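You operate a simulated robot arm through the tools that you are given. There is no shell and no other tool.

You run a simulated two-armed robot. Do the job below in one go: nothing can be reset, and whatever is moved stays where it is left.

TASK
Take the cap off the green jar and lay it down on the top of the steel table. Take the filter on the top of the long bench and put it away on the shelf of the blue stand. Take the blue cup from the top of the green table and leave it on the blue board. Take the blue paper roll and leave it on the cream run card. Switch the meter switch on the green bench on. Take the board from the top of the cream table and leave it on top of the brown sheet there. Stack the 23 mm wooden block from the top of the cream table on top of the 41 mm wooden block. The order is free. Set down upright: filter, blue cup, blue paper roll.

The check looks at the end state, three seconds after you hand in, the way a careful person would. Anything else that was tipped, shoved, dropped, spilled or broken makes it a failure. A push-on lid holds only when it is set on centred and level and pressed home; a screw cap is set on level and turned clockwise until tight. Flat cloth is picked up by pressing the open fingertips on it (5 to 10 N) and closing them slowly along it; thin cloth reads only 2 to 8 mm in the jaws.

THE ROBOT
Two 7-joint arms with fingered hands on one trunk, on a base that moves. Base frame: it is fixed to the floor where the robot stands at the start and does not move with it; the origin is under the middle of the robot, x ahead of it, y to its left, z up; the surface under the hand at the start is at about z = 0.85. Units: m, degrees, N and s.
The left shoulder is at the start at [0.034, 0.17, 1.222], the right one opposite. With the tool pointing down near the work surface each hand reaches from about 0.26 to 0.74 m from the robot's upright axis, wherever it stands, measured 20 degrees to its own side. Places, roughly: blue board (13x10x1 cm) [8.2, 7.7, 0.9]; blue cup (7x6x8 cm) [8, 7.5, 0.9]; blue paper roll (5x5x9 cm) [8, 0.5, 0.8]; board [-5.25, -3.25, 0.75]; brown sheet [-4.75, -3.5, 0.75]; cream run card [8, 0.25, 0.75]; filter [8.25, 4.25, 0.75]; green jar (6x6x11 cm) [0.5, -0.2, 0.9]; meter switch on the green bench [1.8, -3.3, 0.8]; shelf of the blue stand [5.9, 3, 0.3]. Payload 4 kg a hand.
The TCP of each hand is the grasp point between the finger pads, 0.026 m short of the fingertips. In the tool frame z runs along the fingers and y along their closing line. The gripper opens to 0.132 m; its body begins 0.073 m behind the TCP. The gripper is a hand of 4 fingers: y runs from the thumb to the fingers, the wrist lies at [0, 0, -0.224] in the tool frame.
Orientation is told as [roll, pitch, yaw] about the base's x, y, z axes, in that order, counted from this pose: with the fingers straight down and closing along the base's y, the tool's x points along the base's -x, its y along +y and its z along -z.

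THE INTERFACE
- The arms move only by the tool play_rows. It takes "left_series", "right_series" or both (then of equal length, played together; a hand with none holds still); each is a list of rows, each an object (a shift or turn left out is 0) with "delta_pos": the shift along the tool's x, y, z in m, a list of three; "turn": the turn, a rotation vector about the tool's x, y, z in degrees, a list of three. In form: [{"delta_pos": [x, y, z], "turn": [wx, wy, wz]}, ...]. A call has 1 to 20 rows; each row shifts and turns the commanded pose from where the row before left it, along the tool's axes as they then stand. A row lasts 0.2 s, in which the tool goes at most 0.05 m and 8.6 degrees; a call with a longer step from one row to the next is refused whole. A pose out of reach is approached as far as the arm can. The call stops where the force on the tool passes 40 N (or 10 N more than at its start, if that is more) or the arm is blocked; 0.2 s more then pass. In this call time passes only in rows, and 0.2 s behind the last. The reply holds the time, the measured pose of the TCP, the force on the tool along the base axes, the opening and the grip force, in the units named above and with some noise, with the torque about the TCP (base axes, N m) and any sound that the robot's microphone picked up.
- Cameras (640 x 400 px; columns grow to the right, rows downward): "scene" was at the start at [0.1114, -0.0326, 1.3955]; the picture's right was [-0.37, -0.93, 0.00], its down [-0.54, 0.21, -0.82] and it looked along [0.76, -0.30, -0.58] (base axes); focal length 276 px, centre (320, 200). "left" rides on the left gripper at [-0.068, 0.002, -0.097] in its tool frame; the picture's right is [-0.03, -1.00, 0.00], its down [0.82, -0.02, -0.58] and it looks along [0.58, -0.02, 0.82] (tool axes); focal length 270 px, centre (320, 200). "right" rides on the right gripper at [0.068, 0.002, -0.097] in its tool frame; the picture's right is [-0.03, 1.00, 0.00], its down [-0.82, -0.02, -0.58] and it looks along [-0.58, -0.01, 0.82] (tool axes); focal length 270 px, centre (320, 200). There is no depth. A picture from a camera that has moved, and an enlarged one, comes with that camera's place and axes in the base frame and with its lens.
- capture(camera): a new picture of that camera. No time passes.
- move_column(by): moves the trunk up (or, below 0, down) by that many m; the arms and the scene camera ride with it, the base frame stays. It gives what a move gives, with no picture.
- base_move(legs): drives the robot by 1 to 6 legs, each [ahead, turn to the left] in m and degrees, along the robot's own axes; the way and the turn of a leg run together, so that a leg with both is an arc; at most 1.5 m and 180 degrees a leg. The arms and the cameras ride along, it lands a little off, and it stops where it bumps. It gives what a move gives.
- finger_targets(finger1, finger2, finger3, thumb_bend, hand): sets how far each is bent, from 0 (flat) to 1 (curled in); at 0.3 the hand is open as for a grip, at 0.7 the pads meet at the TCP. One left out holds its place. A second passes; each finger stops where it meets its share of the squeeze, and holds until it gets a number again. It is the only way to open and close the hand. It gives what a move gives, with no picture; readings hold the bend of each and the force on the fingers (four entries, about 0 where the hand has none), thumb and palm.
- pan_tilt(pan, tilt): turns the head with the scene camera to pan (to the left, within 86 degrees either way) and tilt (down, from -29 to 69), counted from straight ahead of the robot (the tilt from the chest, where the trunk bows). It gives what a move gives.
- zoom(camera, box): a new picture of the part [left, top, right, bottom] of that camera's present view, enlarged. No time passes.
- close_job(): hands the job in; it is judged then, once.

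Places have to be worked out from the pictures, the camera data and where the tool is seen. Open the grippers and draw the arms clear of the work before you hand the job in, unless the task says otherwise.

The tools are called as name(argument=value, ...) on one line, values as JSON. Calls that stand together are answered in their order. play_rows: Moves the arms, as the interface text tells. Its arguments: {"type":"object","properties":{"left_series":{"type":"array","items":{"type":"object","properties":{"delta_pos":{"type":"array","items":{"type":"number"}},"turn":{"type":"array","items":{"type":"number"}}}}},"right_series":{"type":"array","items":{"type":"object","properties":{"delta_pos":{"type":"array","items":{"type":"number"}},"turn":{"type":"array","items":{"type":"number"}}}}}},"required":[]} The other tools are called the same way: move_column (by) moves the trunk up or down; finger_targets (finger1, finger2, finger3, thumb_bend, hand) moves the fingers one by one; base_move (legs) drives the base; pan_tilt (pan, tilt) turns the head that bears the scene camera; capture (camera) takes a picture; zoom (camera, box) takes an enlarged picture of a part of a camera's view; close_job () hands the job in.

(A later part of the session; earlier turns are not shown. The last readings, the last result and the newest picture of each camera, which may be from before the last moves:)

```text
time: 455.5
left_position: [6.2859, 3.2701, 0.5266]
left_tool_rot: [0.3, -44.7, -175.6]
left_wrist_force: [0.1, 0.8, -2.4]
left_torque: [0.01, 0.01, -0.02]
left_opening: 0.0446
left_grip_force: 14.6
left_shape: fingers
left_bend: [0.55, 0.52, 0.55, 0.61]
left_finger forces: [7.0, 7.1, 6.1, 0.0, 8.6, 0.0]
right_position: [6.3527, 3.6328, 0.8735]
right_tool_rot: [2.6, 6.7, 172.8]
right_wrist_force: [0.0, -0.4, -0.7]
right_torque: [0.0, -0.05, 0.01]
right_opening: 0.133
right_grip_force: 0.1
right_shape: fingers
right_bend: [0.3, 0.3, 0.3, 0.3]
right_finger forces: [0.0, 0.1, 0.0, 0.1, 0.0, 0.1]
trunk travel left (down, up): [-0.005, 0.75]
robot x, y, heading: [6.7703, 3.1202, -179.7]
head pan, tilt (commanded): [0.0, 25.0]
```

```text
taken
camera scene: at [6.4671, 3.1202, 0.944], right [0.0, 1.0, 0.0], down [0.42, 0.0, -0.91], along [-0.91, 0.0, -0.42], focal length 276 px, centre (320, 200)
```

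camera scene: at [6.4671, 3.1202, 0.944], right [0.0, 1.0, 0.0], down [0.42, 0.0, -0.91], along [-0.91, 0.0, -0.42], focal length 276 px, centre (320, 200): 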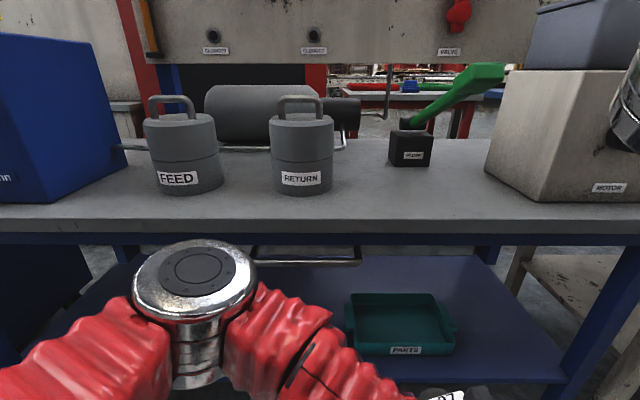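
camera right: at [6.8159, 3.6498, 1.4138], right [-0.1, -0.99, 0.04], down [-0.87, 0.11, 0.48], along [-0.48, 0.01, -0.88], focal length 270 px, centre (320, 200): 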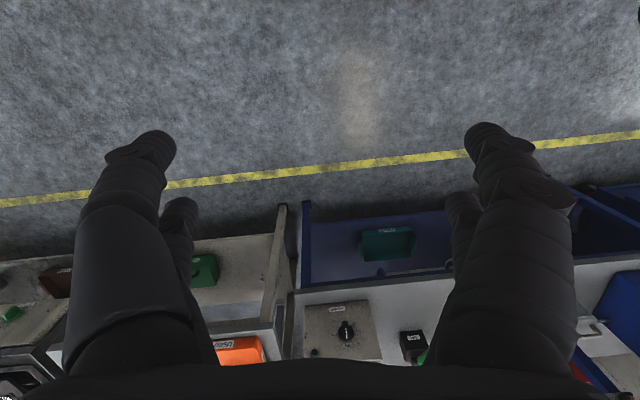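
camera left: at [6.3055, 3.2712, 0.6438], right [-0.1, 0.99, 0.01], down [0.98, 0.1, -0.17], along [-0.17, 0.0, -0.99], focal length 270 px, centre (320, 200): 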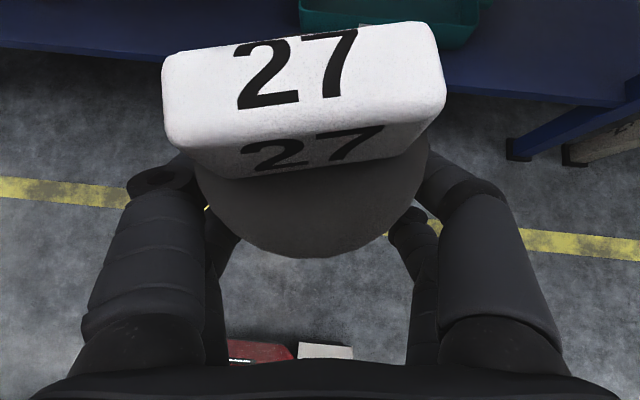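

The bar hangs at z≈0.62, above where the hand will pass. I shift the filter to y≈3.03, lower it to just above shelf height while still in front of the stand.

play_rows(left_series=[{"delta_pos": [0.01265, 0.0399, 0.0173]}, {"delta_pos": [0.01265, 0.0399, 0.0173]}, {"delta_pos": [0.01265, 0.0399, 0.0173]}, {"delta_pos": [0.01265, 0.0399, 0.0173]}, {"delta_pos": [0.01265, 0.0399, 0.0173]}, {"delta_pos": [0.01265, 0.0399, 0.0173]}])

capture(camera="left")

pan_tilt(pan=0, tilt=45)

capture(camera="scene")

```text
time: 456.9
left_position: [6.2871, 3.0298, 0.3998]
left_tool_rot: [0.3, -44.8, -175.6]
left_wrist_force: [0.9, 0.2, -2.7]
left_torque: [-0.01, -0.05, 0.02]
left_opening: 0.0447
left_grip_force: 14.1
left_shape: fingers
left_bend: [0.55, 0.51, 0.55, 0.61]
left_finger forces: [7.1, 7.2, 6.1, 0.0, 8.8, 0.0]
right_position: [6.3539, 3.6334, 0.8737]
right_tool_rot: [2.6, 6.5, 172.8]
right_wrist_force: [0.0, 1.3, -0.9]
right_torque: [-0.02, 0.03, 0.04]
right_opening: 0.1329
right_grip_force: 0.1
right_shape: fingers
right_bend: [0.3, 0.3, 0.3, 0.3]
right_finger forces: [0.1, 0.1, 0.1, 0.0, 0.0, 0.1]
trunk travel left (down, up): [-0.005, 0.75]
robot x, y, heading: [6.7667, 3.1216, -179.4]
head pan, tilt (commanded): [0.0, 25.0]
```

```text
taken
camera left: at [6.3063, 3.0306, 0.5164], right [-0.1, 1.0, 0.01], down [0.98, 0.1, -0.17], along [-0.17, 0.0, -0.99], focal length 270 px, centre (320, 200)
```

left: 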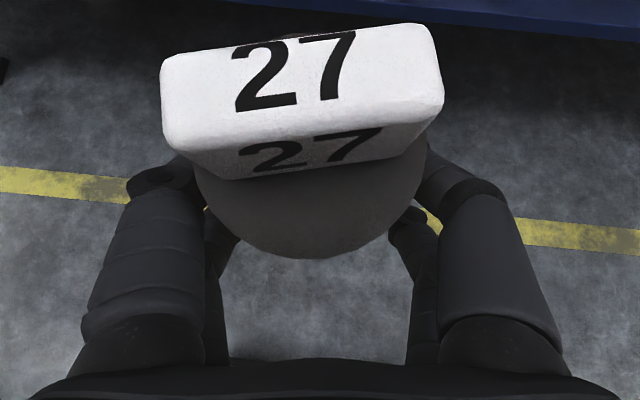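

```text
time: 457.8
left_position: [6.287, 3.0303, 0.3998]
left_tool_rot: [0.3, -44.7, -175.6]
left_wrist_force: [0.8, 0.2, -3.1]
left_torque: [0.02, -0.02, -0.02]
left_opening: 0.0445
left_grip_force: 14.2
left_shape: fingers
left_bend: [0.55, 0.51, 0.55, 0.61]
left_finger forces: [7.2, 7.2, 6.1, 0.0, 8.7, 0.0]
right_position: [6.3531, 3.6322, 0.8731]
right_tool_rot: [2.7, 6.6, 172.8]
right_wrist_force: [0.3, -1.0, -0.2]
right_torque: [0.01, -0.01, -0.05]
right_opening: 0.1332
right_grip_force: 0.1
right_shape: fingers
right_bend: [0.3, 0.3, 0.3, 0.3]
right_finger forces: [0.1, 0.0, 0.1, 0.0, 0.0, 0.0]
trunk travel left (down, up): [-0.005, 0.75]
robot x, y, heading: [6.7692, 3.1197, -179.9]
head pan, tilt (commanded): [0.0, 45.0]
```

```text
taken
camera scene: at [6.478, 3.1202, 0.9135], right [0.0, 1.0, 0.0], down [0.71, 0.0, -0.71], along [-0.71, 0.0, -0.71], focal length 276 px, centre (320, 200)
```

scene: 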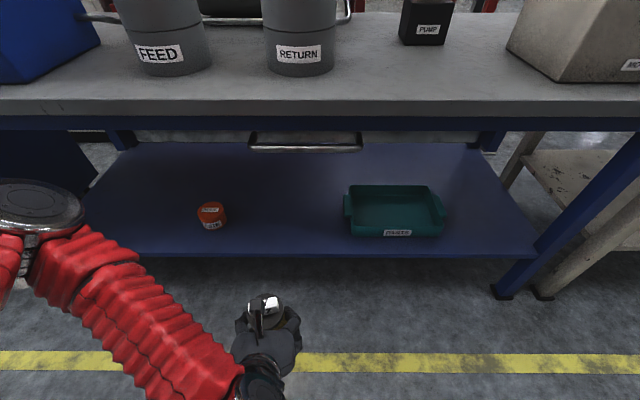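

A clear view of the shelf: free space between can and tray. I extend the arm forward with the filter about 3.5 cm above the shelf, in two stages.

play_rows(left_series=[{"delta_pos": [-0.0289, -0.0033, 0.0289]}, {"delta_pos": [-0.0289, -0.0033, 0.0289]}, {"delta_pos": [-0.0289, -0.0033, 0.0289]}, {"delta_pos": [-0.0289, -0.0033, 0.0289]}])

capture(camera="scene")

capture(camera="left")

```text
time: 458.8
left_position: [6.1229, 3.03, 0.3991]
left_tool_rot: [0.3, -44.8, -175.6]
left_wrist_force: [-0.3, -0.9, -2.4]
left_torque: [0.02, 0.0, 0.03]
left_opening: 0.0445
left_grip_force: 13.7
left_shape: fingers
left_bend: [0.55, 0.51, 0.55, 0.61]
left_finger forces: [7.0, 6.8, 5.8, 0.0, 8.4, 0.1]
right_position: [6.3529, 3.6317, 0.8735]
right_tool_rot: [2.6, 6.5, 172.9]
right_wrist_force: [-0.4, 0.1, 0.4]
right_torque: [0.0, 0.03, 0.0]
right_opening: 0.1329
right_grip_force: 0.1
right_shape: fingers
right_bend: [0.3, 0.3, 0.3, 0.3]
right_finger forces: [0.0, 0.1, 0.1, 0.0, 0.0, 0.0]
trunk travel left (down, up): [-0.005, 0.75]
robot x, y, heading: [6.7715, 3.121, -179.7]
head pan, tilt (commanded): [0.0, 45.0]
```

```text
taken
camera scene: at [6.4779, 3.1202, 0.9134], right [0.0, 1.0, 0.0], down [0.71, 0.0, -0.71], along [-0.71, 0.0, -0.71], focal length 276 px, centre (320, 200)
```

scene: 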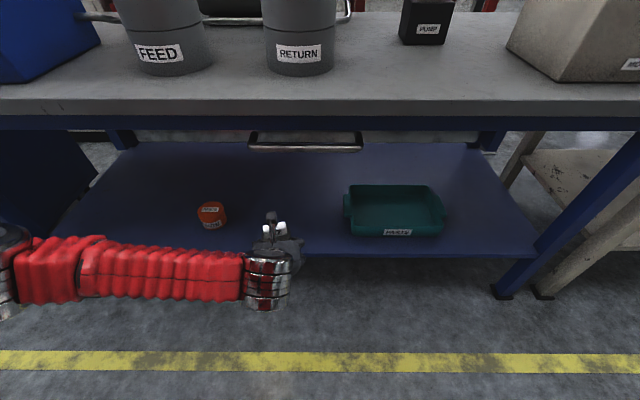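

```text
taken
camera left: at [6.1417, 3.0302, 0.5158], right [-0.1, 0.99, 0.01], down [0.98, 0.1, -0.17], along [-0.17, 0.0, -0.99], focal length 270 px, centre (320, 200)
```

left: 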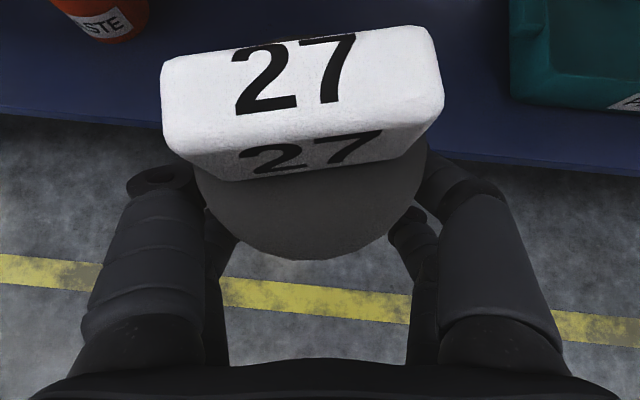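

Reach is fine. I move another 13 cm in over the shelf.

play_rows(left_series=[{"delta_pos": [-0.031, -0.0035, 0.031]}, {"delta_pos": [-0.031, -0.0035, 0.031]}, {"delta_pos": [-0.031, -0.0035, 0.031]}])

capture(camera="scene")

capture(camera="left")

```text
time: 459.6
left_position: [5.9907, 3.03, 0.4001]
left_tool_rot: [0.3, -44.8, -175.6]
left_wrist_force: [-0.8, 0.5, -1.8]
left_torque: [0.04, -0.01, 0.03]
left_opening: 0.0444
left_grip_force: 13.7
left_shape: fingers
left_bend: [0.55, 0.51, 0.55, 0.61]
left_finger forces: [6.7, 6.9, 5.9, 0.1, 8.1, 0.0]
right_position: [6.3543, 3.6323, 0.874]
right_tool_rot: [2.6, 6.5, 172.9]
right_wrist_force: [-1.1, -0.4, 0.1]
right_torque: [-0.04, 0.03, 0.0]
right_opening: 0.133
right_grip_force: 0.1
right_shape: fingers
right_bend: [0.3, 0.3, 0.3, 0.3]
right_finger forces: [0.0, 0.0, 0.0, 0.0, 0.0, 0.1]
trunk travel left (down, up): [-0.005, 0.75]
robot x, y, heading: [6.771, 3.1204, -179.6]
head pan, tilt (commanded): [0.0, 45.0]
```

```text
taken
camera scene: at [6.4779, 3.1201, 0.9134], right [0.0, 1.0, 0.0], down [0.71, 0.0, -0.71], along [-0.71, 0.0, -0.71], focal length 276 px, centre (320, 200)
```

scene: 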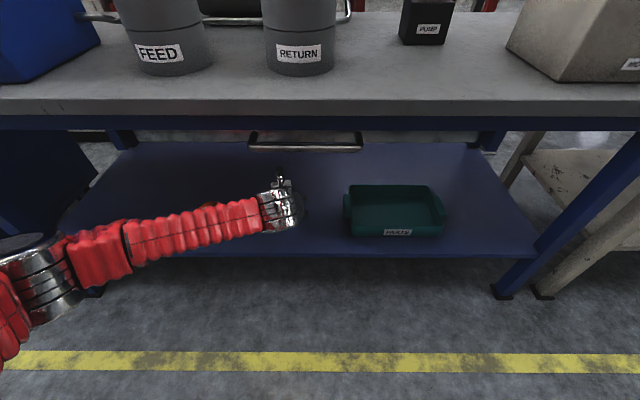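

```text
taken
camera left: at [6.0088, 3.03, 0.5164], right [-0.1, 0.99, 0.01], down [0.98, 0.1, -0.17], along [-0.17, 0.0, -0.99], focal length 270 px, centre (320, 200)
```

left: 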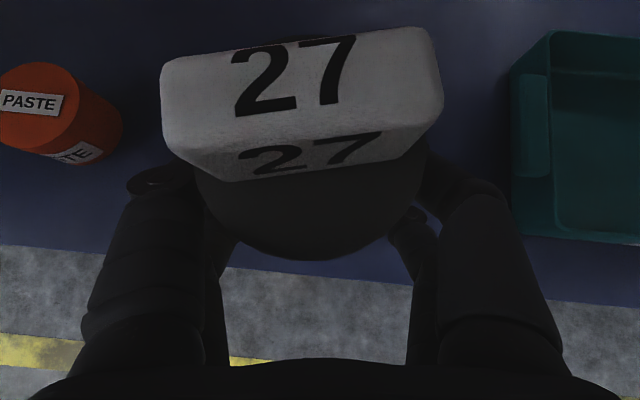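

The filter is over the shelf between the PASTE can and the tray, about 6 cm inside the edge. I lower it straight down until it touches.

play_rows(left_series=[{"delta_pos": [0.0106, 0, 0.0106]}, {"delta_pos": [0.005, 0, 0.005]}, {"delta_pos": [0.0035, 0, 0.0035]}, {"delta_pos": [0.0028, 0, 0.0028]}])

play_rows(left_series=[{"delta_pos": [0.0021, 0, 0.0021]}, {"delta_pos": [0.0021, 0, 0.0021]}])

```text
time: 460.6
left_position: [5.991, 3.0293, 0.3677]
left_tool_rot: [0.3, -44.9, -175.6]
left_wrist_force: [0.6, 0.9, -1.5]
left_torque: [0.03, -0.04, 0.01]
left_opening: 0.0445
left_grip_force: 14.6
left_shape: fingers
left_bend: [0.55, 0.51, 0.55, 0.61]
left_finger forces: [6.8, 6.8, 6.1, 0.1, 8.2, 0.0]
right_position: [6.3529, 3.6325, 0.8742]
right_tool_rot: [2.5, 6.7, 172.8]
right_wrist_force: [-0.2, 0.2, -0.7]
right_torque: [-0.04, -0.01, -0.01]
right_opening: 0.1328
right_grip_force: 0.1
right_shape: fingers
right_bend: [0.3, 0.3, 0.3, 0.3]
right_finger forces: [0.0, 0.0, 0.0, 0.0, 0.1, 0.0]
trunk travel left (down, up): [-0.005, 0.75]
robot x, y, heading: [6.768, 3.127, -180.0]
head pan, tilt (commanded): [0.0, 45.0]
```

```text
time: 461.2
left_position: [5.9888, 3.0295, 0.3625]
left_tool_rot: [0.2, -44.8, -175.5]
left_wrist_force: [0.2, 0.6, -2.7]
left_torque: [0.04, -0.01, -0.02]
left_opening: 0.044
left_grip_force: 14.1
left_shape: fingers
left_bend: [0.55, 0.51, 0.55, 0.61]
left_finger forces: [6.7, 6.7, 5.8, 0.0, 8.1, 0.0]
right_position: [6.3532, 3.6321, 0.8732]
right_tool_rot: [2.6, 6.6, 172.8]
right_wrist_force: [-0.4, 0.8, -0.5]
right_torque: [0.01, 0.0, -0.02]
right_opening: 0.1329
right_grip_force: 0.2
right_shape: fingers
right_bend: [0.3, 0.3, 0.3, 0.3]
right_finger forces: [0.0, 0.0, 0.1, 0.0, 0.0, 0.1]
trunk travel left (down, up): [-0.005, 0.75]
robot x, y, heading: [6.7705, 3.1236, -179.5]
head pan, tilt (commanded): [0.0, 45.0]
```

No contact yet; I keep lowering in 3 mm steps.

play_rows(left_series=[{"delta_pos": [0.0021, 0, 0.0021]}, {"delta_pos": [0.0021, 0, 0.0021]}, {"delta_pos": [0.0021, 0, 0.0021]}])

capture(camera="left")

```text
time: 462.0
left_position: [5.9903, 3.0292, 0.3535]
left_tool_rot: [0.3, -44.8, -175.5]
left_wrist_force: [-0.3, 0.9, -2.9]
left_torque: [0.01, -0.01, 0.01]
left_opening: 0.0443
left_grip_force: 14.1
left_shape: fingers
left_bend: [0.55, 0.51, 0.55, 0.61]
left_finger forces: [6.8, 6.8, 5.9, 0.0, 8.1, 0.0]
right_position: [6.3533, 3.6329, 0.8743]
right_tool_rot: [2.7, 6.6, 172.8]
right_wrist_force: [0.8, 1.1, -0.4]
right_torque: [-0.01, -0.02, -0.01]
right_opening: 0.1328
right_grip_force: 0.0
right_shape: fingers
right_bend: [0.3, 0.3, 0.3, 0.3]
right_finger forces: [0.1, 0.0, 0.0, 0.0, 0.0, 0.1]
trunk travel left (down, up): [-0.005, 0.75]
robot x, y, heading: [6.7665, 3.1193, -179.8]
head pan, tilt (commanded): [0.0, 45.0]
```

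```text
taken
camera left: at [6.0096, 3.03, 0.4697], right [-0.1, 0.99, 0.01], down [0.98, 0.1, -0.17], along [-0.17, 0.0, -0.99], focal length 270 px, centre (320, 200)
```

left: 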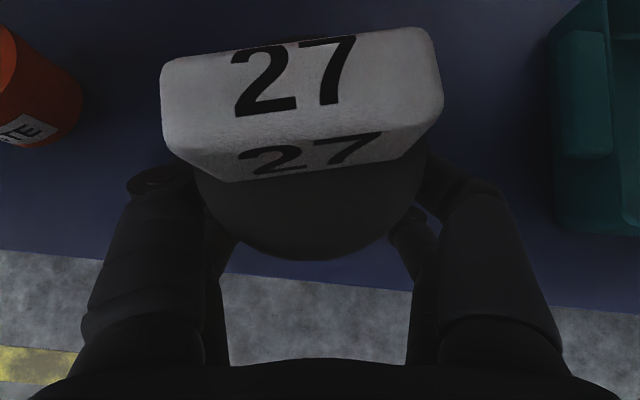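

The shelf must be a little lower (≈0.25). I continue down in small steps.

play_rows(left_series=[{"delta_pos": [0.0028, 0, 0.0028]}, {"delta_pos": [0.0028, 0, 0.0028]}, {"delta_pos": [0.0028, 0, 0.0028]}, {"delta_pos": [0.0021, 0, 0.0021]}])

play_rows(left_series=[{"delta_pos": [0.0021, 0, 0.0021]}, {"delta_pos": [0.0021, 0, 0.0021]}, {"delta_pos": [0.0021, 0, 0.0021]}])

```text
time: 463.0
left_position: [5.99, 3.0296, 0.3376]
left_tool_rot: [0.3, -44.7, -175.6]
left_wrist_force: [0.1, 0.2, -1.8]
left_torque: [0.02, 0.0, 0.01]
left_opening: 0.0444
left_grip_force: 13.6
left_shape: fingers
left_bend: [0.55, 0.51, 0.55, 0.61]
left_finger forces: [6.8, 6.8, 5.9, 0.0, 8.1, 0.0]
right_position: [6.3529, 3.6319, 0.8735]
right_tool_rot: [2.5, 6.6, 172.8]
right_wrist_force: [-0.1, -0.4, -0.1]
right_torque: [0.02, -0.03, 0.03]
right_opening: 0.1329
right_grip_force: 0.0
right_shape: fingers
right_bend: [0.3, 0.3, 0.3, 0.3]
right_finger forces: [0.1, 0.1, 0.0, 0.0, 0.1, 0.0]
trunk travel left (down, up): [-0.005, 0.75]
robot x, y, heading: [6.768, 3.1226, -179.8]
head pan, tilt (commanded): [0.0, 45.0]
```

```text
time: 463.8
left_position: [5.9909, 3.0296, 0.3279]
left_tool_rot: [0.4, -44.8, -175.6]
left_wrist_force: [-0.9, 0.6, -2.6]
left_torque: [0.02, 0.0, 0.0]
left_opening: 0.0441
left_grip_force: 13.6
left_shape: fingers
left_bend: [0.55, 0.51, 0.55, 0.61]
left_finger forces: [6.8, 6.8, 5.9, 0.1, 8.1, 0.0]
right_position: [6.3527, 3.6328, 0.8742]
right_tool_rot: [2.6, 6.6, 172.7]
right_wrist_force: [-0.2, 0.5, 0.7]
right_torque: [0.01, 0.01, 0.0]
right_opening: 0.133
right_grip_force: 0.0
right_shape: fingers
right_bend: [0.3, 0.3, 0.3, 0.3]
right_finger forces: [0.0, 0.0, 0.0, 0.0, 0.1, 0.0]
trunk travel left (down, up): [-0.005, 0.75]
robot x, y, heading: [6.7704, 3.1246, -179.8]
head pan, tilt (commanded): [0.0, 45.0]
```

Still free (bottom ≈0.264). I go on.

play_rows(left_series=[{"delta_pos": [0.0021, 0, 0.0021]}, {"delta_pos": [0.0021, 0, 0.0021]}, {"delta_pos": [0.0021, 0, 0.0021]}])

play_rows(left_series=[{"delta_pos": [0.0021, 0, 0.0021]}, {"delta_pos": [0.0021, 0, 0.0021]}, {"delta_pos": [0.0021, 0, 0.0021]}])

capture(camera="left")

```text
time: 464.6
left_position: [5.9901, 3.0297, 0.3202]
left_tool_rot: [0.2, -44.8, -175.5]
left_wrist_force: [-0.4, -0.1, -2.4]
left_torque: [0.02, -0.05, 0.04]
left_opening: 0.0442
left_grip_force: 13.5
left_shape: fingers
left_bend: [0.55, 0.51, 0.55, 0.61]
left_finger forces: [6.9, 6.8, 5.9, 0.0, 8.1, 0.0]
right_position: [6.3552, 3.6308, 0.8743]
right_tool_rot: [2.6, 6.6, 172.7]
right_wrist_force: [0.7, 0.2, -0.5]
right_torque: [-0.03, -0.02, 0.02]
right_opening: 0.1329
right_grip_force: 0.2
right_shape: fingers
right_bend: [0.3, 0.3, 0.3, 0.3]
right_finger forces: [0.0, 0.0, 0.1, 0.0, 0.0, 0.0]
trunk travel left (down, up): [-0.005, 0.75]
robot x, y, heading: [6.7709, 3.1195, -179.7]
head pan, tilt (commanded): [0.0, 45.0]
```

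```text
time: 465.4
left_position: [5.9911, 3.0297, 0.3109]
left_tool_rot: [0.3, -44.9, -175.5]
left_wrist_force: [-0.4, -0.2, -2.2]
left_torque: [-0.01, -0.02, -0.01]
left_opening: 0.0441
left_grip_force: 13.6
left_shape: fingers
left_bend: [0.55, 0.51, 0.55, 0.61]
left_finger forces: [6.8, 6.8, 5.8, 0.0, 8.2, 0.1]
right_position: [6.3537, 3.6315, 0.8731]
right_tool_rot: [2.6, 6.6, 172.8]
right_wrist_force: [0.4, -0.7, 0.0]
right_torque: [-0.01, 0.01, 0.01]
right_opening: 0.1334
right_grip_force: 0.0
right_shape: fingers
right_bend: [0.3, 0.3, 0.3, 0.3]
right_finger forces: [0.0, 0.1, 0.0, 0.1, 0.0, 0.1]
trunk travel left (down, up): [-0.005, 0.75]
robot x, y, heading: [6.771, 3.1189, -179.6]
head pan, tilt (commanded): [0.0, 45.0]
```

```text
taken
camera left: at [6.0097, 3.0295, 0.4279], right [-0.1, 0.99, 0.01], down [0.98, 0.1, -0.17], along [-0.17, 0.0, -0.99], focal length 270 px, centre (320, 200)
```

left: 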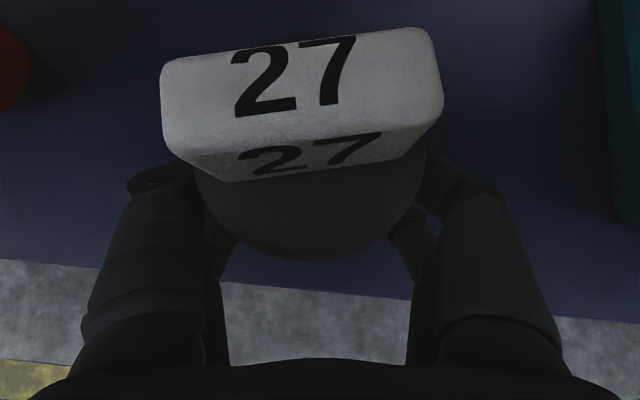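

The geometry says contact is imminent; 2 mm steps now.

play_rows(left_series=[{"delta_pos": [0.0014, 0, 0.0014]}, {"delta_pos": [0.0014, 0, 0.0014]}, {"delta_pos": [0.0014, 0, 0.0014]}])

play_rows(left_series=[{"delta_pos": [0.0014, 0, 0.0014]}, {"delta_pos": [0.0014, 0, 0.0014]}, {"delta_pos": [0.0014, 0, 0.0014]}])

play_rows(left_series=[{"delta_pos": [0.0014, 0, 0.0014]}, {"delta_pos": [0.0014, 0, 0.0014]}, {"delta_pos": [0.0014, 0, 0.0014]}])

```text
time: 466.2
left_position: [5.9901, 3.03, 0.3051]
left_tool_rot: [0.3, -45.0, -175.7]
left_wrist_force: [-0.3, 0.5, 0.6]
left_torque: [-0.05, -0.07, -0.01]
left_opening: 0.0444
left_grip_force: 15.0
left_shape: fingers
left_bend: [0.55, 0.51, 0.55, 0.61]
left_finger forces: [7.1, 7.2, 6.2, 0.1, 8.8, 0.0]
right_position: [6.3542, 3.6323, 0.8736]
right_tool_rot: [2.7, 6.6, 172.8]
right_wrist_force: [-0.3, 0.5, -0.2]
right_torque: [0.02, 0.0, 0.02]
right_opening: 0.1327
right_grip_force: 0.1
right_shape: fingers
right_bend: [0.3, 0.3, 0.3, 0.3]
right_finger forces: [0.0, 0.0, 0.0, 0.1, 0.1, 0.0]
trunk travel left (down, up): [-0.005, 0.75]
robot x, y, heading: [6.7656, 3.1236, -179.6]
head pan, tilt (commanded): [0.0, 45.0]
```

```text
time: 467.0
left_position: [5.9895, 3.0291, 0.3042]
left_tool_rot: [0.2, -45.1, -175.5]
left_wrist_force: [0.3, 1.0, 16.5]
left_torque: [-0.29, 0.03, -0.03]
left_opening: 0.0441
left_grip_force: 15.7
left_shape: fingers
left_bend: [0.56, 0.51, 0.57, 0.61]
left_finger forces: [7.7, 7.8, 6.9, 0.1, 10.2, 0.1]
right_position: [6.3545, 3.6322, 0.8758]
right_tool_rot: [2.5, 6.5, 172.8]
right_wrist_force: [-0.3, 0.5, -0.5]
right_torque: [-0.01, -0.01, 0.0]
right_opening: 0.1329
right_grip_force: 0.1
right_shape: fingers
right_bend: [0.3, 0.3, 0.3, 0.3]
right_finger forces: [0.0, 0.1, 0.0, 0.0, 0.0, 0.0]
trunk travel left (down, up): [-0.005, 0.75]
robot x, y, heading: [6.7707, 3.1223, -179.7]
head pan, tilt (commanded): [0.0, 45.0]
```

```text
time: 467.8
left_position: [5.9889, 3.0315, 0.2983]
left_tool_rot: [0.2, -45.3, -175.6]
left_wrist_force: [-2.6, 2.4, 31.6]
left_torque: [-0.31, 0.16, -0.09]
left_opening: 0.0437
left_grip_force: 20.0
left_shape: fingers
left_bend: [0.56, 0.52, 0.57, 0.61]
left_finger forces: [8.2, 12.8, 9.2, 0.1, 10.1, 0.0]
right_position: [6.3559, 3.6326, 0.8753]
right_tool_rot: [2.6, 6.3, 172.8]
right_wrist_force: [0.7, 0.5, 0.2]
right_torque: [0.01, -0.03, -0.01]
right_opening: 0.1328
right_grip_force: 0.0
right_shape: fingers
right_bend: [0.3, 0.3, 0.3, 0.3]
right_finger forces: [0.0, 0.0, 0.0, 0.0, 0.1, 0.0]
trunk travel left (down, up): [-0.005, 0.75]
robot x, y, heading: [6.7673, 3.1185, -179.6]
head pan, tilt (commanded): [0.0, 45.0]
```

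Contact made at about z=0.305; I pushed slightly past it, so I ease back up and release gently.

play_rows(left_series=[{"delta_pos": [-0.0035, 0, -0.0035]}, {"delta_pos": [-0.0035, 0, -0.0035]}])

finger_targets(hand="left", finger1=0.5, finger2=0.5, finger3=0.5, thumb_bend=0.5)

capture(camera="left")

```text
time: 468.4
left_position: [5.9923, 3.0301, 0.2997]
left_tool_rot: [0.5, -44.6, -175.7]
left_wrist_force: [-3.1, -0.5, 4.8]
left_torque: [-0.05, 0.04, -0.01]
left_opening: 0.0434
left_grip_force: 14.7
left_shape: fingers
left_bend: [0.56, 0.51, 0.57, 0.61]
left_finger forces: [7.4, 7.3, 6.5, 0.0, 8.8, 0.1]
right_position: [6.3536, 3.6329, 0.8734]
right_tool_rot: [2.5, 6.6, 172.8]
right_wrist_force: [0.0, -0.7, -0.7]
right_torque: [0.04, 0.0, 0.02]
right_opening: 0.1329
right_grip_force: 0.1
right_shape: fingers
right_bend: [0.3, 0.3, 0.3, 0.3]
right_finger forces: [0.0, 0.0, 0.0, 0.0, 0.1, 0.0]
trunk travel left (down, up): [-0.005, 0.75]
robot x, y, heading: [6.7713, 3.1255, -179.9]
head pan, tilt (commanded): [0.0, 45.0]
```

```text
time: 469.4
left_position: [5.9901, 3.0302, 0.3027]
left_tool_rot: [0.3, -44.8, -175.5]
left_wrist_force: [-0.7, -0.7, 0.5]
left_torque: [-0.04, -0.03, 0.02]
left_opening: 0.0653
left_grip_force: 0.3
left_shape: fingers
left_bend: [0.5, 0.5, 0.5, 0.5]
left_finger forces: [0.1, 0.5, 0.0, 0.1, 0.0, 0.1]
right_position: [6.3534, 3.632, 0.8745]
right_tool_rot: [2.5, 6.6, 172.8]
right_wrist_force: [0.0, -0.1, -0.4]
right_torque: [-0.01, 0.02, -0.02]
right_opening: 0.133
right_grip_force: 0.1
right_shape: fingers
right_bend: [0.3, 0.3, 0.3, 0.3]
right_finger forces: [0.0, 0.1, 0.0, 0.1, 0.0, 0.1]
trunk travel left (down, up): [-0.005, 0.75]
robot x, y, heading: [6.7678, 3.1225, -179.6]
head pan, tilt (commanded): [0.0, 45.0]
```

```text
taken
camera left: at [6.0096, 3.0298, 0.4199], right [-0.1, 0.99, 0.01], down [0.98, 0.1, -0.17], along [-0.17, 0.0, -0.99], focal length 270 px, centre (320, 200)
```

left: 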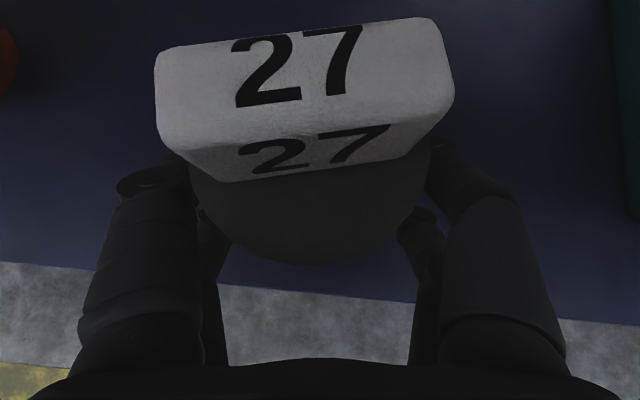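

I open a little wider and withdraw along the tool axis (back and up).

finger_targets(hand="left", finger1=0.42, finger2=0.42, finger3=0.42, thumb_bend=0.42)

play_rows(left_series=[{"delta_pos": [0, 0, -0.02]}, {"delta_pos": [0, 0, -0.03]}, {"delta_pos": [0, 0, -0.04]}, {"delta_pos": [0, 0, -0.04]}])

capture(camera="left")

capture(camera="scene")

```text
time: 470.4
left_position: [5.9898, 3.0291, 0.3025]
left_tool_rot: [0.3, -44.9, -175.5]
left_wrist_force: [0.4, -0.4, 0.1]
left_torque: [0.01, -0.01, 0.01]
left_opening: 0.0921
left_grip_force: 0.1
left_shape: fingers
left_bend: [0.42, 0.42, 0.42, 0.42]
left_finger forces: [0.0, 0.0, 0.0, 0.0, 0.1, 0.0]
right_position: [6.3532, 3.6317, 0.874]
right_tool_rot: [2.6, 6.6, 172.8]
right_wrist_force: [-0.7, -0.1, -0.3]
right_torque: [-0.02, 0.0, -0.04]
right_opening: 0.1334
right_grip_force: 0.1
right_shape: fingers
right_bend: [0.3, 0.3, 0.3, 0.3]
right_finger forces: [0.1, 0.0, 0.0, 0.1, 0.0, 0.0]
trunk travel left (down, up): [-0.005, 0.75]
robot x, y, heading: [6.7709, 3.1183, -179.8]
head pan, tilt (commanded): [0.0, 45.0]
```

```text
time: 471.4
left_position: [6.0839, 3.0366, 0.3959]
left_tool_rot: [0.3, -44.8, -175.7]
left_wrist_force: [0.0, 0.4, -0.7]
left_torque: [-0.02, 0.01, 0.01]
left_opening: 0.0922
left_grip_force: 0.1
left_shape: fingers
left_bend: [0.42, 0.42, 0.42, 0.42]
left_finger forces: [0.0, 0.1, 0.0, 0.1, 0.0, 0.0]
right_position: [6.3539, 3.6314, 0.8743]
right_tool_rot: [2.6, 6.6, 172.8]
right_wrist_force: [0.9, -0.1, -0.7]
right_torque: [0.05, -0.02, 0.03]
right_opening: 0.133
right_grip_force: 0.1
right_shape: fingers
right_bend: [0.3, 0.3, 0.3, 0.3]
right_finger forces: [0.0, 0.0, 0.0, 0.0, 0.1, 0.1]
trunk travel left (down, up): [-0.005, 0.75]
robot x, y, heading: [6.7686, 3.1216, -179.7]
head pan, tilt (commanded): [0.0, 45.0]
```

```text
taken
camera left: at [6.1023, 3.0374, 0.5127], right [-0.1, 0.99, 0.01], down [0.98, 0.1, -0.17], along [-0.17, 0.0, -0.99], focal length 270 px, centre (320, 200)
```

left: 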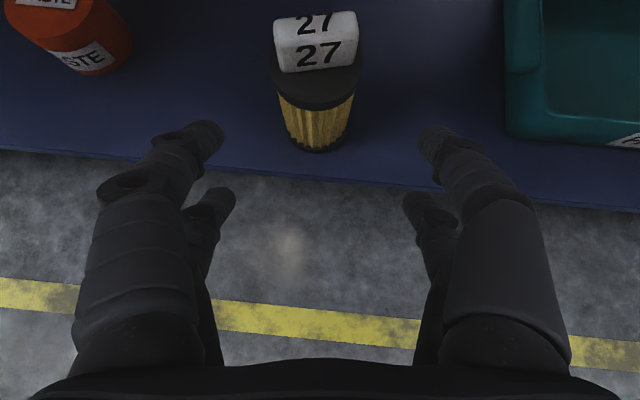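

```text
taken
camera scene: at [6.478, 3.1202, 0.9135], right [0.0, 1.0, 0.0], down [0.71, 0.0, -0.71], along [-0.71, 0.0, -0.71], focal length 276 px, centre (320, 200)
```

scene: 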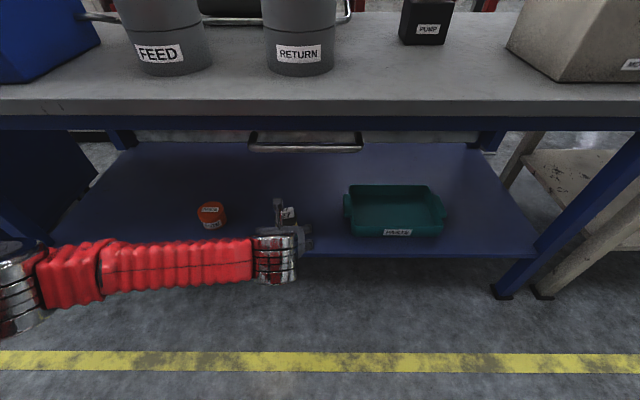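

The filter stands upright on the shelf. I back the base off, unpitch the left hand, and raise the trunk again.

base_move(legs=[[-0.35, 0]])

capture(camera="scene")

move_column(by=0.45)

play_rows(left_series=[{"turn": [0, 7.5, 0]}, {"turn": [0, 7.5, 0]}, {"turn": [0, 7.5, 0]}, {"turn": [0, 7.5, 0]}, {"turn": [0, 7.5, 0]}, {"turn": [0, 7.5, 0]}, {"delta_pos": [0.0, 0.03, -0.04]}, {"delta_pos": [0.0, 0.03, -0.04]}, {"delta_pos": [0.0, 0.0, -0.04]}, {"delta_pos": [0.0, 0.0, -0.04]}, {"delta_pos": [0.03, 0.0, -0.04]}, {"delta_pos": [0.03, 0.0, -0.04]}])

```text
time: 473.7
left_position: [6.4364, 3.0408, 0.3967]
left_tool_rot: [0.3, -44.9, -175.8]
left_wrist_force: [-1.3, -0.8, 0.5]
left_torque: [0.01, -0.01, -0.02]
left_opening: 0.0926
left_grip_force: 0.0
left_shape: fingers
left_bend: [0.42, 0.42, 0.42, 0.42]
left_finger forces: [0.1, 0.0, 0.0, 0.1, 0.0, 0.1]
right_position: [6.7065, 3.6352, 0.8744]
right_tool_rot: [2.7, 6.5, 172.6]
right_wrist_force: [0.1, -0.4, -1.0]
right_torque: [0.0, 0.0, -0.02]
right_opening: 0.1328
right_grip_force: 0.0
right_shape: fingers
right_bend: [0.3, 0.3, 0.3, 0.3]
right_finger forces: [0.0, 0.1, 0.1, 0.0, 0.0, 0.0]
trunk travel left (down, up): [-0.005, 0.75]
robot x, y, heading: [7.1242, 3.121, -179.7]
head pan, tilt (commanded): [0.0, 45.0]
```

```text
taken
camera scene: at [6.8313, 3.1222, 0.9135], right [0.0, 1.0, 0.0], down [0.71, 0.0, -0.71], along [-0.71, 0.0, -0.71], focal length 276 px, centre (320, 200)
```

scene: 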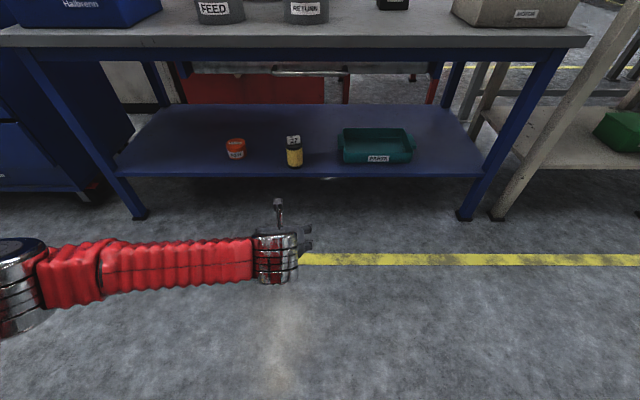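

```text
refused: 0.45 is not a number from -0.4 to 0.4
```

```text
time: 476.3
left_position: [6.5002, 2.986, 0.638]
left_tool_rot: [0.2, 0.2, -175.5]
left_wrist_force: [0.6, 0.7, -0.2]
left_torque: [-0.01, 0.02, 0.01]
left_opening: 0.0926
left_grip_force: 0.1
left_shape: fingers
left_bend: [0.42, 0.42, 0.42, 0.42]
left_finger forces: [0.0, 0.1, 0.0, 0.0, 0.0, 0.0]
right_position: [6.7085, 3.6345, 0.8746]
right_tool_rot: [2.6, 6.5, 172.7]
right_wrist_force: [-0.7, 0.6, 0.6]
right_torque: [0.03, -0.02, -0.03]
right_opening: 0.133
right_grip_force: 0.0
right_shape: fingers
right_bend: [0.3, 0.3, 0.3, 0.3]
right_finger forces: [0.0, 0.0, 0.0, 0.0, 0.1, 0.0]
trunk travel left (down, up): [-0.005, 0.75]
robot x, y, heading: [7.1205, 3.1243, -179.6]
head pan, tilt (commanded): [0.0, 45.0]
```

The filter is safely on the shelf. I raise the trunk, then turn right toward +y for the green table.

move_column(by=0.4)

move_column(by=0.06)

base_move(legs=[[0, -40]])

base_move(legs=[[0, -40]])

pan_tilt(pan=-15, tilt=15)

capture(camera="scene")

```text
time: 480.1
left_position: [6.4994, 2.9857, 1.0357]
left_tool_rot: [0.2, 0.2, -175.5]
left_wrist_force: [-0.4, 0.1, -0.4]
left_torque: [-0.02, 0.01, 0.0]
left_opening: 0.0928
left_grip_force: 0.1
left_shape: fingers
left_bend: [0.42, 0.42, 0.42, 0.42]
left_finger forces: [0.0, 0.0, 0.1, 0.0, 0.1, 0.0]
right_position: [6.7066, 3.6341, 1.2735]
right_tool_rot: [2.6, 6.6, 172.8]
right_wrist_force: [0.8, 0.9, -0.6]
right_torque: [0.01, 0.01, 0.0]
right_opening: 0.133
right_grip_force: 0.0
right_shape: fingers
right_bend: [0.3, 0.3, 0.3, 0.3]
right_finger forces: [0.0, 0.0, 0.0, 0.0, 0.0, 0.0]
trunk travel left (down, up): [-0.405, 0.35]
robot x, y, heading: [7.1222, 3.1272, -180.2]
head pan, tilt (commanded): [0.0, 45.0]
```

```text
time: 481.1
left_position: [6.4998, 2.9865, 1.0954]
left_tool_rot: [0.2, 0.2, -175.4]
left_wrist_force: [-0.8, 0.3, -0.2]
left_torque: [0.01, 0.01, 0.01]
left_opening: 0.0931
left_grip_force: 0.2
left_shape: fingers
left_bend: [0.42, 0.42, 0.42, 0.42]
left_finger forces: [0.1, 0.1, 0.0, 0.0, 0.0, 0.1]
right_position: [6.7068, 3.6339, 1.3348]
right_tool_rot: [2.6, 6.7, 172.7]
right_wrist_force: [0.7, -0.8, -0.4]
right_torque: [0.0, 0.0, -0.02]
right_opening: 0.1329
right_grip_force: 0.1
right_shape: fingers
right_bend: [0.3, 0.3, 0.3, 0.3]
right_finger forces: [0.0, 0.0, 0.0, 0.1, 0.0, 0.1]
trunk travel left (down, up): [-0.465, 0.29]
robot x, y, heading: [7.1231, 3.1234, -179.7]
head pan, tilt (commanded): [0.0, 45.0]
```

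```text
time: 483.4
left_position: [6.54, 3.3816, 1.0976]
left_tool_rot: [0.3, 0.2, 148.3]
left_wrist_force: [1.2, 0.7, 0.5]
left_torque: [-0.05, 0.05, 0.0]
left_opening: 0.0929
left_grip_force: 0.0
left_shape: fingers
left_bend: [0.42, 0.42, 0.42, 0.42]
left_finger forces: [0.0, 0.1, 0.0, 0.1, 0.0, 0.0]
right_position: [7.0939, 3.7822, 1.3338]
right_tool_rot: [2.7, 6.6, 136.5]
right_wrist_force: [0.8, 0.1, -0.4]
right_torque: [-0.07, 0.08, -0.01]
right_opening: 0.1333
right_grip_force: 0.0
right_shape: fingers
right_bend: [0.3, 0.3, 0.3, 0.3]
right_finger forces: [0.0, 0.0, 0.0, 0.0, 0.1, 0.1]
trunk travel left (down, up): [-0.465, 0.29]
robot x, y, heading: [7.0989, 3.09, 142.5]
head pan, tilt (commanded): [0.0, 45.0]
stopped in leg 1: the robot was blocked; the commanded pose is now the measured one
```

```text
time: 485.5
left_position: [6.7863, 3.6427, 1.0987]
left_tool_rot: [0.5, 0.0, 115.2]
left_wrist_force: [0.6, -1.0, 0.3]
left_torque: [0.0, 0.11, -0.01]
left_opening: 0.0931
left_grip_force: 0.0
left_shape: fingers
left_bend: [0.42, 0.42, 0.42, 0.42]
left_finger forces: [0.0, 0.0, 0.0, 0.0, 0.1, 0.0]
right_position: [7.4679, 3.6755, 1.3364]
right_tool_rot: [2.6, 6.2, 103.5]
right_wrist_force: [0.6, 0.3, -0.1]
right_torque: [-0.05, 0.1, -0.02]
right_opening: 0.133
right_grip_force: 0.0
right_shape: fingers
right_bend: [0.3, 0.3, 0.3, 0.3]
right_finger forces: [0.1, 0.0, 0.0, 0.1, 0.0, 0.1]
trunk travel left (down, up): [-0.465, 0.29]
robot x, y, heading: [7.0645, 3.0825, 108.4]
head pan, tilt (commanded): [0.0, 45.0]
stopped in leg 1: the robot was blocked; the commanded pose is now the measured one
```

```text
time: 486.4
left_position: [6.7821, 3.6418, 1.0973]
left_tool_rot: [0.2, 0.2, 115.3]
left_wrist_force: [0.1, -0.4, -0.7]
left_torque: [0.0, -0.03, -0.04]
left_opening: 0.0931
left_grip_force: 0.1
left_shape: fingers
left_bend: [0.42, 0.42, 0.42, 0.42]
left_finger forces: [0.0, 0.1, 0.1, 0.0, 0.0, 0.0]
right_position: [7.463, 3.6742, 1.3392]
right_tool_rot: [2.3, 6.4, 103.5]
right_wrist_force: [0.7, -0.4, -0.6]
right_torque: [-0.02, 0.03, -0.02]
right_opening: 0.1331
right_grip_force: 0.1
right_shape: fingers
right_bend: [0.3, 0.3, 0.3, 0.3]
right_finger forces: [0.0, 0.0, 0.1, 0.1, 0.0, 0.0]
trunk travel left (down, up): [-0.465, 0.29]
robot x, y, heading: [7.066, 3.0806, 108.3]
head pan, tilt (commanded): [-15.0, 15.0]
```

```text
taken
camera scene: at [7.0522, 3.1975, 1.4427], right [1.0, 0.06, 0.0], down [0.02, -0.26, -0.97], along [-0.06, 0.96, -0.26], focal length 276 px, centre (320, 200)
```

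scene: 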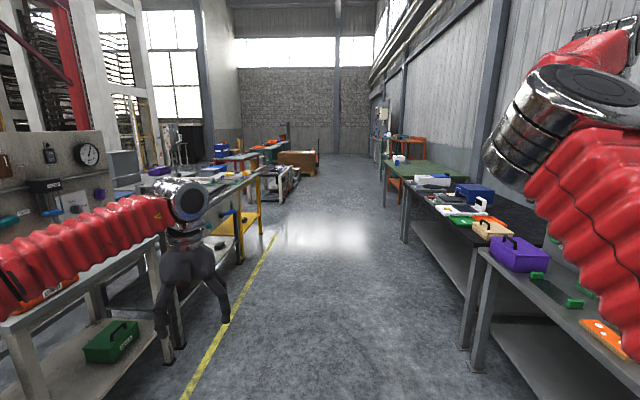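

The aisle ahead is clear, with the green-topped table beyond the black one on the right. I straighten and drive up to y≈7.1.

base_move(legs=[[0, -18], [1.4, 0], [1.4, 0], [1.3, 0]])

pan_tilt(pan=-40, tilt=25)

capture(camera="scene")

```text
time: 488.7
left_position: [6.9739, 3.7312, 1.0982]
left_tool_rot: [0.2, 0.3, 97.1]
left_wrist_force: [1.1, 0.5, -0.3]
left_torque: [-0.02, 0.03, 0.01]
left_opening: 0.0931
left_grip_force: 0.1
left_shape: fingers
left_bend: [0.42, 0.42, 0.42, 0.42]
left_finger forces: [0.0, 0.1, 0.1, 0.0, 0.0, 0.0]
right_position: [7.6311, 3.547, 1.3384]
right_tool_rot: [2.2, 6.5, 85.2]
right_wrist_force: [1.1, 0.2, -0.7]
right_torque: [-0.03, 0.0, 0.02]
right_opening: 0.1332
right_grip_force: 0.0
right_shape: fingers
right_bend: [0.3, 0.3, 0.3, 0.3]
right_finger forces: [0.1, 0.0, 0.1, 0.0, 0.0, 0.0]
trunk travel left (down, up): [-0.465, 0.29]
robot x, y, heading: [7.0416, 3.1057, 88.0]
head pan, tilt (commanded): [-15.0, 15.0]
stopped in leg 2: the robot was blocked; the commanded pose is now the measured one
```

```text
time: 489.6
left_position: [6.9729, 3.7282, 1.0992]
left_tool_rot: [0.2, 0.2, 97.1]
left_wrist_force: [0.6, -1.0, -1.2]
left_torque: [-0.02, 0.01, 0.0]
left_opening: 0.093
left_grip_force: 0.0
left_shape: fingers
left_bend: [0.42, 0.42, 0.42, 0.42]
left_finger forces: [0.0, 0.1, 0.1, 0.0, 0.0, 0.0]
right_position: [7.63, 3.5447, 1.3414]
right_tool_rot: [2.2, 6.4, 85.1]
right_wrist_force: [-0.5, 0.1, -0.1]
right_torque: [0.0, 0.02, 0.0]
right_opening: 0.1331
right_grip_force: 0.1
right_shape: fingers
right_bend: [0.3, 0.3, 0.3, 0.3]
right_finger forces: [0.0, 0.0, 0.0, 0.0, 0.0, 0.1]
trunk travel left (down, up): [-0.465, 0.29]
robot x, y, heading: [7.0397, 3.1024, 88.4]
head pan, tilt (commanded): [-40.0, 25.0]
```

```text
taken
camera scene: at [7.1068, 3.2006, 1.4265], right [0.74, -0.67, 0.0], down [-0.28, -0.32, -0.91], along [0.61, 0.67, -0.42], focal length 276 px, centre (320, 200)
```

scene: 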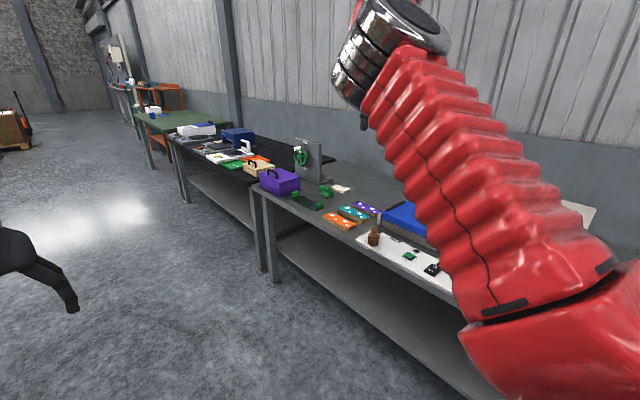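

The drive leg stopped right at the start (drift from turning). I call the straight legs separately.

base_move(legs=[[1.4, 1], [1.4, 0], [1.2, 0]])

capture(camera="scene")

```text
time: 509.2
left_position: [7.0231, 7.7343, 1.0994]
left_tool_rot: [0.2, 0.2, 98.6]
left_wrist_force: [0.2, 0.3, 0.1]
left_torque: [0.0, -0.03, -0.01]
left_opening: 0.093
left_grip_force: 0.1
left_shape: fingers
left_bend: [0.42, 0.42, 0.42, 0.42]
left_finger forces: [0.0, 0.0, 0.0, 0.0, 0.0, 0.0]
right_position: [7.6845, 7.5678, 1.3407]
right_tool_rot: [2.2, 6.2, 86.6]
right_wrist_force: [0.1, 0.5, 0.5]
right_torque: [-0.03, -0.02, 0.01]
right_opening: 0.133
right_grip_force: 0.0
right_shape: fingers
right_bend: [0.3, 0.3, 0.3, 0.3]
right_finger forces: [0.1, 0.1, 0.0, 0.1, 0.1, 0.0]
trunk travel left (down, up): [-0.465, 0.29]
robot x, y, heading: [7.1079, 7.117, 89.7]
head pan, tilt (commanded): [-40.0, 25.0]
```

```text
taken
camera scene: at [7.1708, 7.2096, 1.4265], right [0.76, -0.65, 0.0], down [-0.27, -0.32, -0.91], along [0.59, 0.69, -0.42], focal length 276 px, centre (320, 200)
```

scene: 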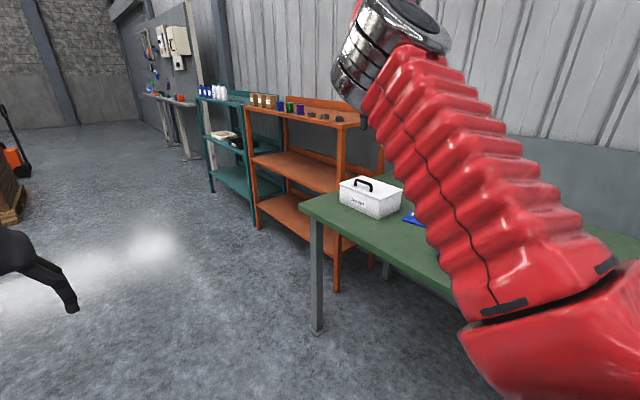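

The green table is on the right with a white box and something blue. I turn to face it.

base_move(legs=[[0, -45]])

base_move(legs=[[0, -45]])

pan_tilt(pan=10, tilt=30)

capture(camera="scene")

```text
time: 511.1
left_position: [7.3091, 7.7011, 1.103]
left_tool_rot: [0.4, 0.0, 71.9]
left_wrist_force: [1.2, -0.6, -0.7]
left_torque: [0.13, 0.08, -0.02]
left_opening: 0.0928
left_grip_force: 0.0
left_shape: fingers
left_bend: [0.42, 0.42, 0.42, 0.42]
left_finger forces: [0.1, 0.0, 0.1, 0.1, 0.1, 0.1]
right_position: [7.8265, 7.2544, 1.3415]
right_tool_rot: [2.4, 5.9, 60.2]
right_wrist_force: [1.3, -1.3, -0.9]
right_torque: [0.03, 0.09, -0.06]
right_opening: 0.1328
right_grip_force: 0.2
right_shape: fingers
right_bend: [0.3, 0.3, 0.3, 0.3]
right_finger forces: [0.0, 0.1, 0.0, 0.0, 0.0, 0.1]
trunk travel left (down, up): [-0.465, 0.29]
robot x, y, heading: [7.0786, 7.123, 62.6]
head pan, tilt (commanded): [-40.0, 25.0]
stopped in leg 1: the robot was blocked; the commanded pose is now the measured one
```

```text
time: 512.7
left_position: [7.488, 7.5933, 1.1029]
left_tool_rot: [0.5, 0.0, 52.2]
left_wrist_force: [1.0, -1.4, 0.0]
left_torque: [0.1, 0.02, -0.01]
left_opening: 0.093
left_grip_force: 0.1
left_shape: fingers
left_bend: [0.42, 0.42, 0.42, 0.42]
left_finger forces: [0.0, 0.0, 0.0, 0.0, 0.1, 0.0]
right_position: [7.8233, 6.9996, 1.3422]
right_tool_rot: [2.5, 6.2, 40.8]
right_wrist_force: [0.2, -0.7, 0.1]
right_torque: [0.08, 0.05, -0.01]
right_opening: 0.1329
right_grip_force: 0.1
right_shape: fingers
right_bend: [0.3, 0.3, 0.3, 0.3]
right_finger forces: [0.0, 0.0, 0.1, 0.1, 0.0, 0.0]
trunk travel left (down, up): [-0.465, 0.29]
robot x, y, heading: [7.07, 7.1354, 42.4]
head pan, tilt (commanded): [-40.0, 25.0]
stopped in leg 1: the robot was blocked; the commanded pose is now the measured one
```

```text
time: 513.9
left_position: [7.4861, 7.5987, 1.1018]
left_tool_rot: [0.2, 0.2, 52.4]
left_wrist_force: [-0.8, -0.2, 0.8]
left_torque: [0.0, 0.0, 0.04]
left_opening: 0.0928
left_grip_force: 0.0
left_shape: fingers
left_bend: [0.42, 0.42, 0.42, 0.42]
left_finger forces: [0.0, 0.1, 0.0, 0.0, 0.0, 0.1]
right_position: [7.8213, 7.0041, 1.3447]
right_tool_rot: [1.9, 6.3, 40.5]
right_wrist_force: [0.6, -0.1, -0.3]
right_torque: [0.0, -0.01, 0.01]
right_opening: 0.133
right_grip_force: 0.0
right_shape: fingers
right_bend: [0.3, 0.3, 0.3, 0.3]
right_finger forces: [0.0, 0.0, 0.0, 0.1, 0.1, 0.0]
trunk travel left (down, up): [-0.465, 0.29]
robot x, y, heading: [7.065, 7.1385, 42.5]
head pan, tilt (commanded): [10.0, 30.0]
```

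```text
taken
camera scene: at [7.1418, 7.2264, 1.4185], right [0.79, -0.61, 0.0], down [-0.31, -0.4, -0.87], along [0.53, 0.69, -0.5], focal length 276 px, centre (320, 200)
```

scene: 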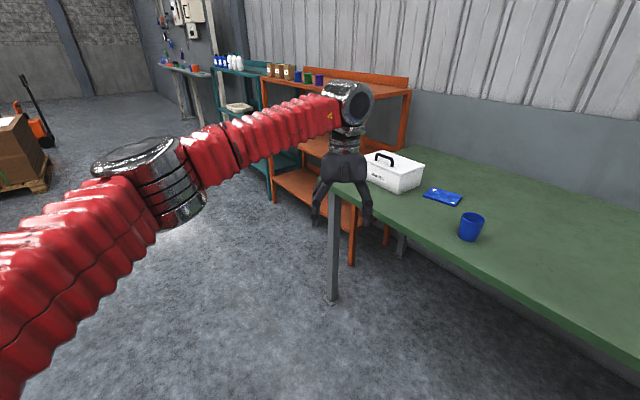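

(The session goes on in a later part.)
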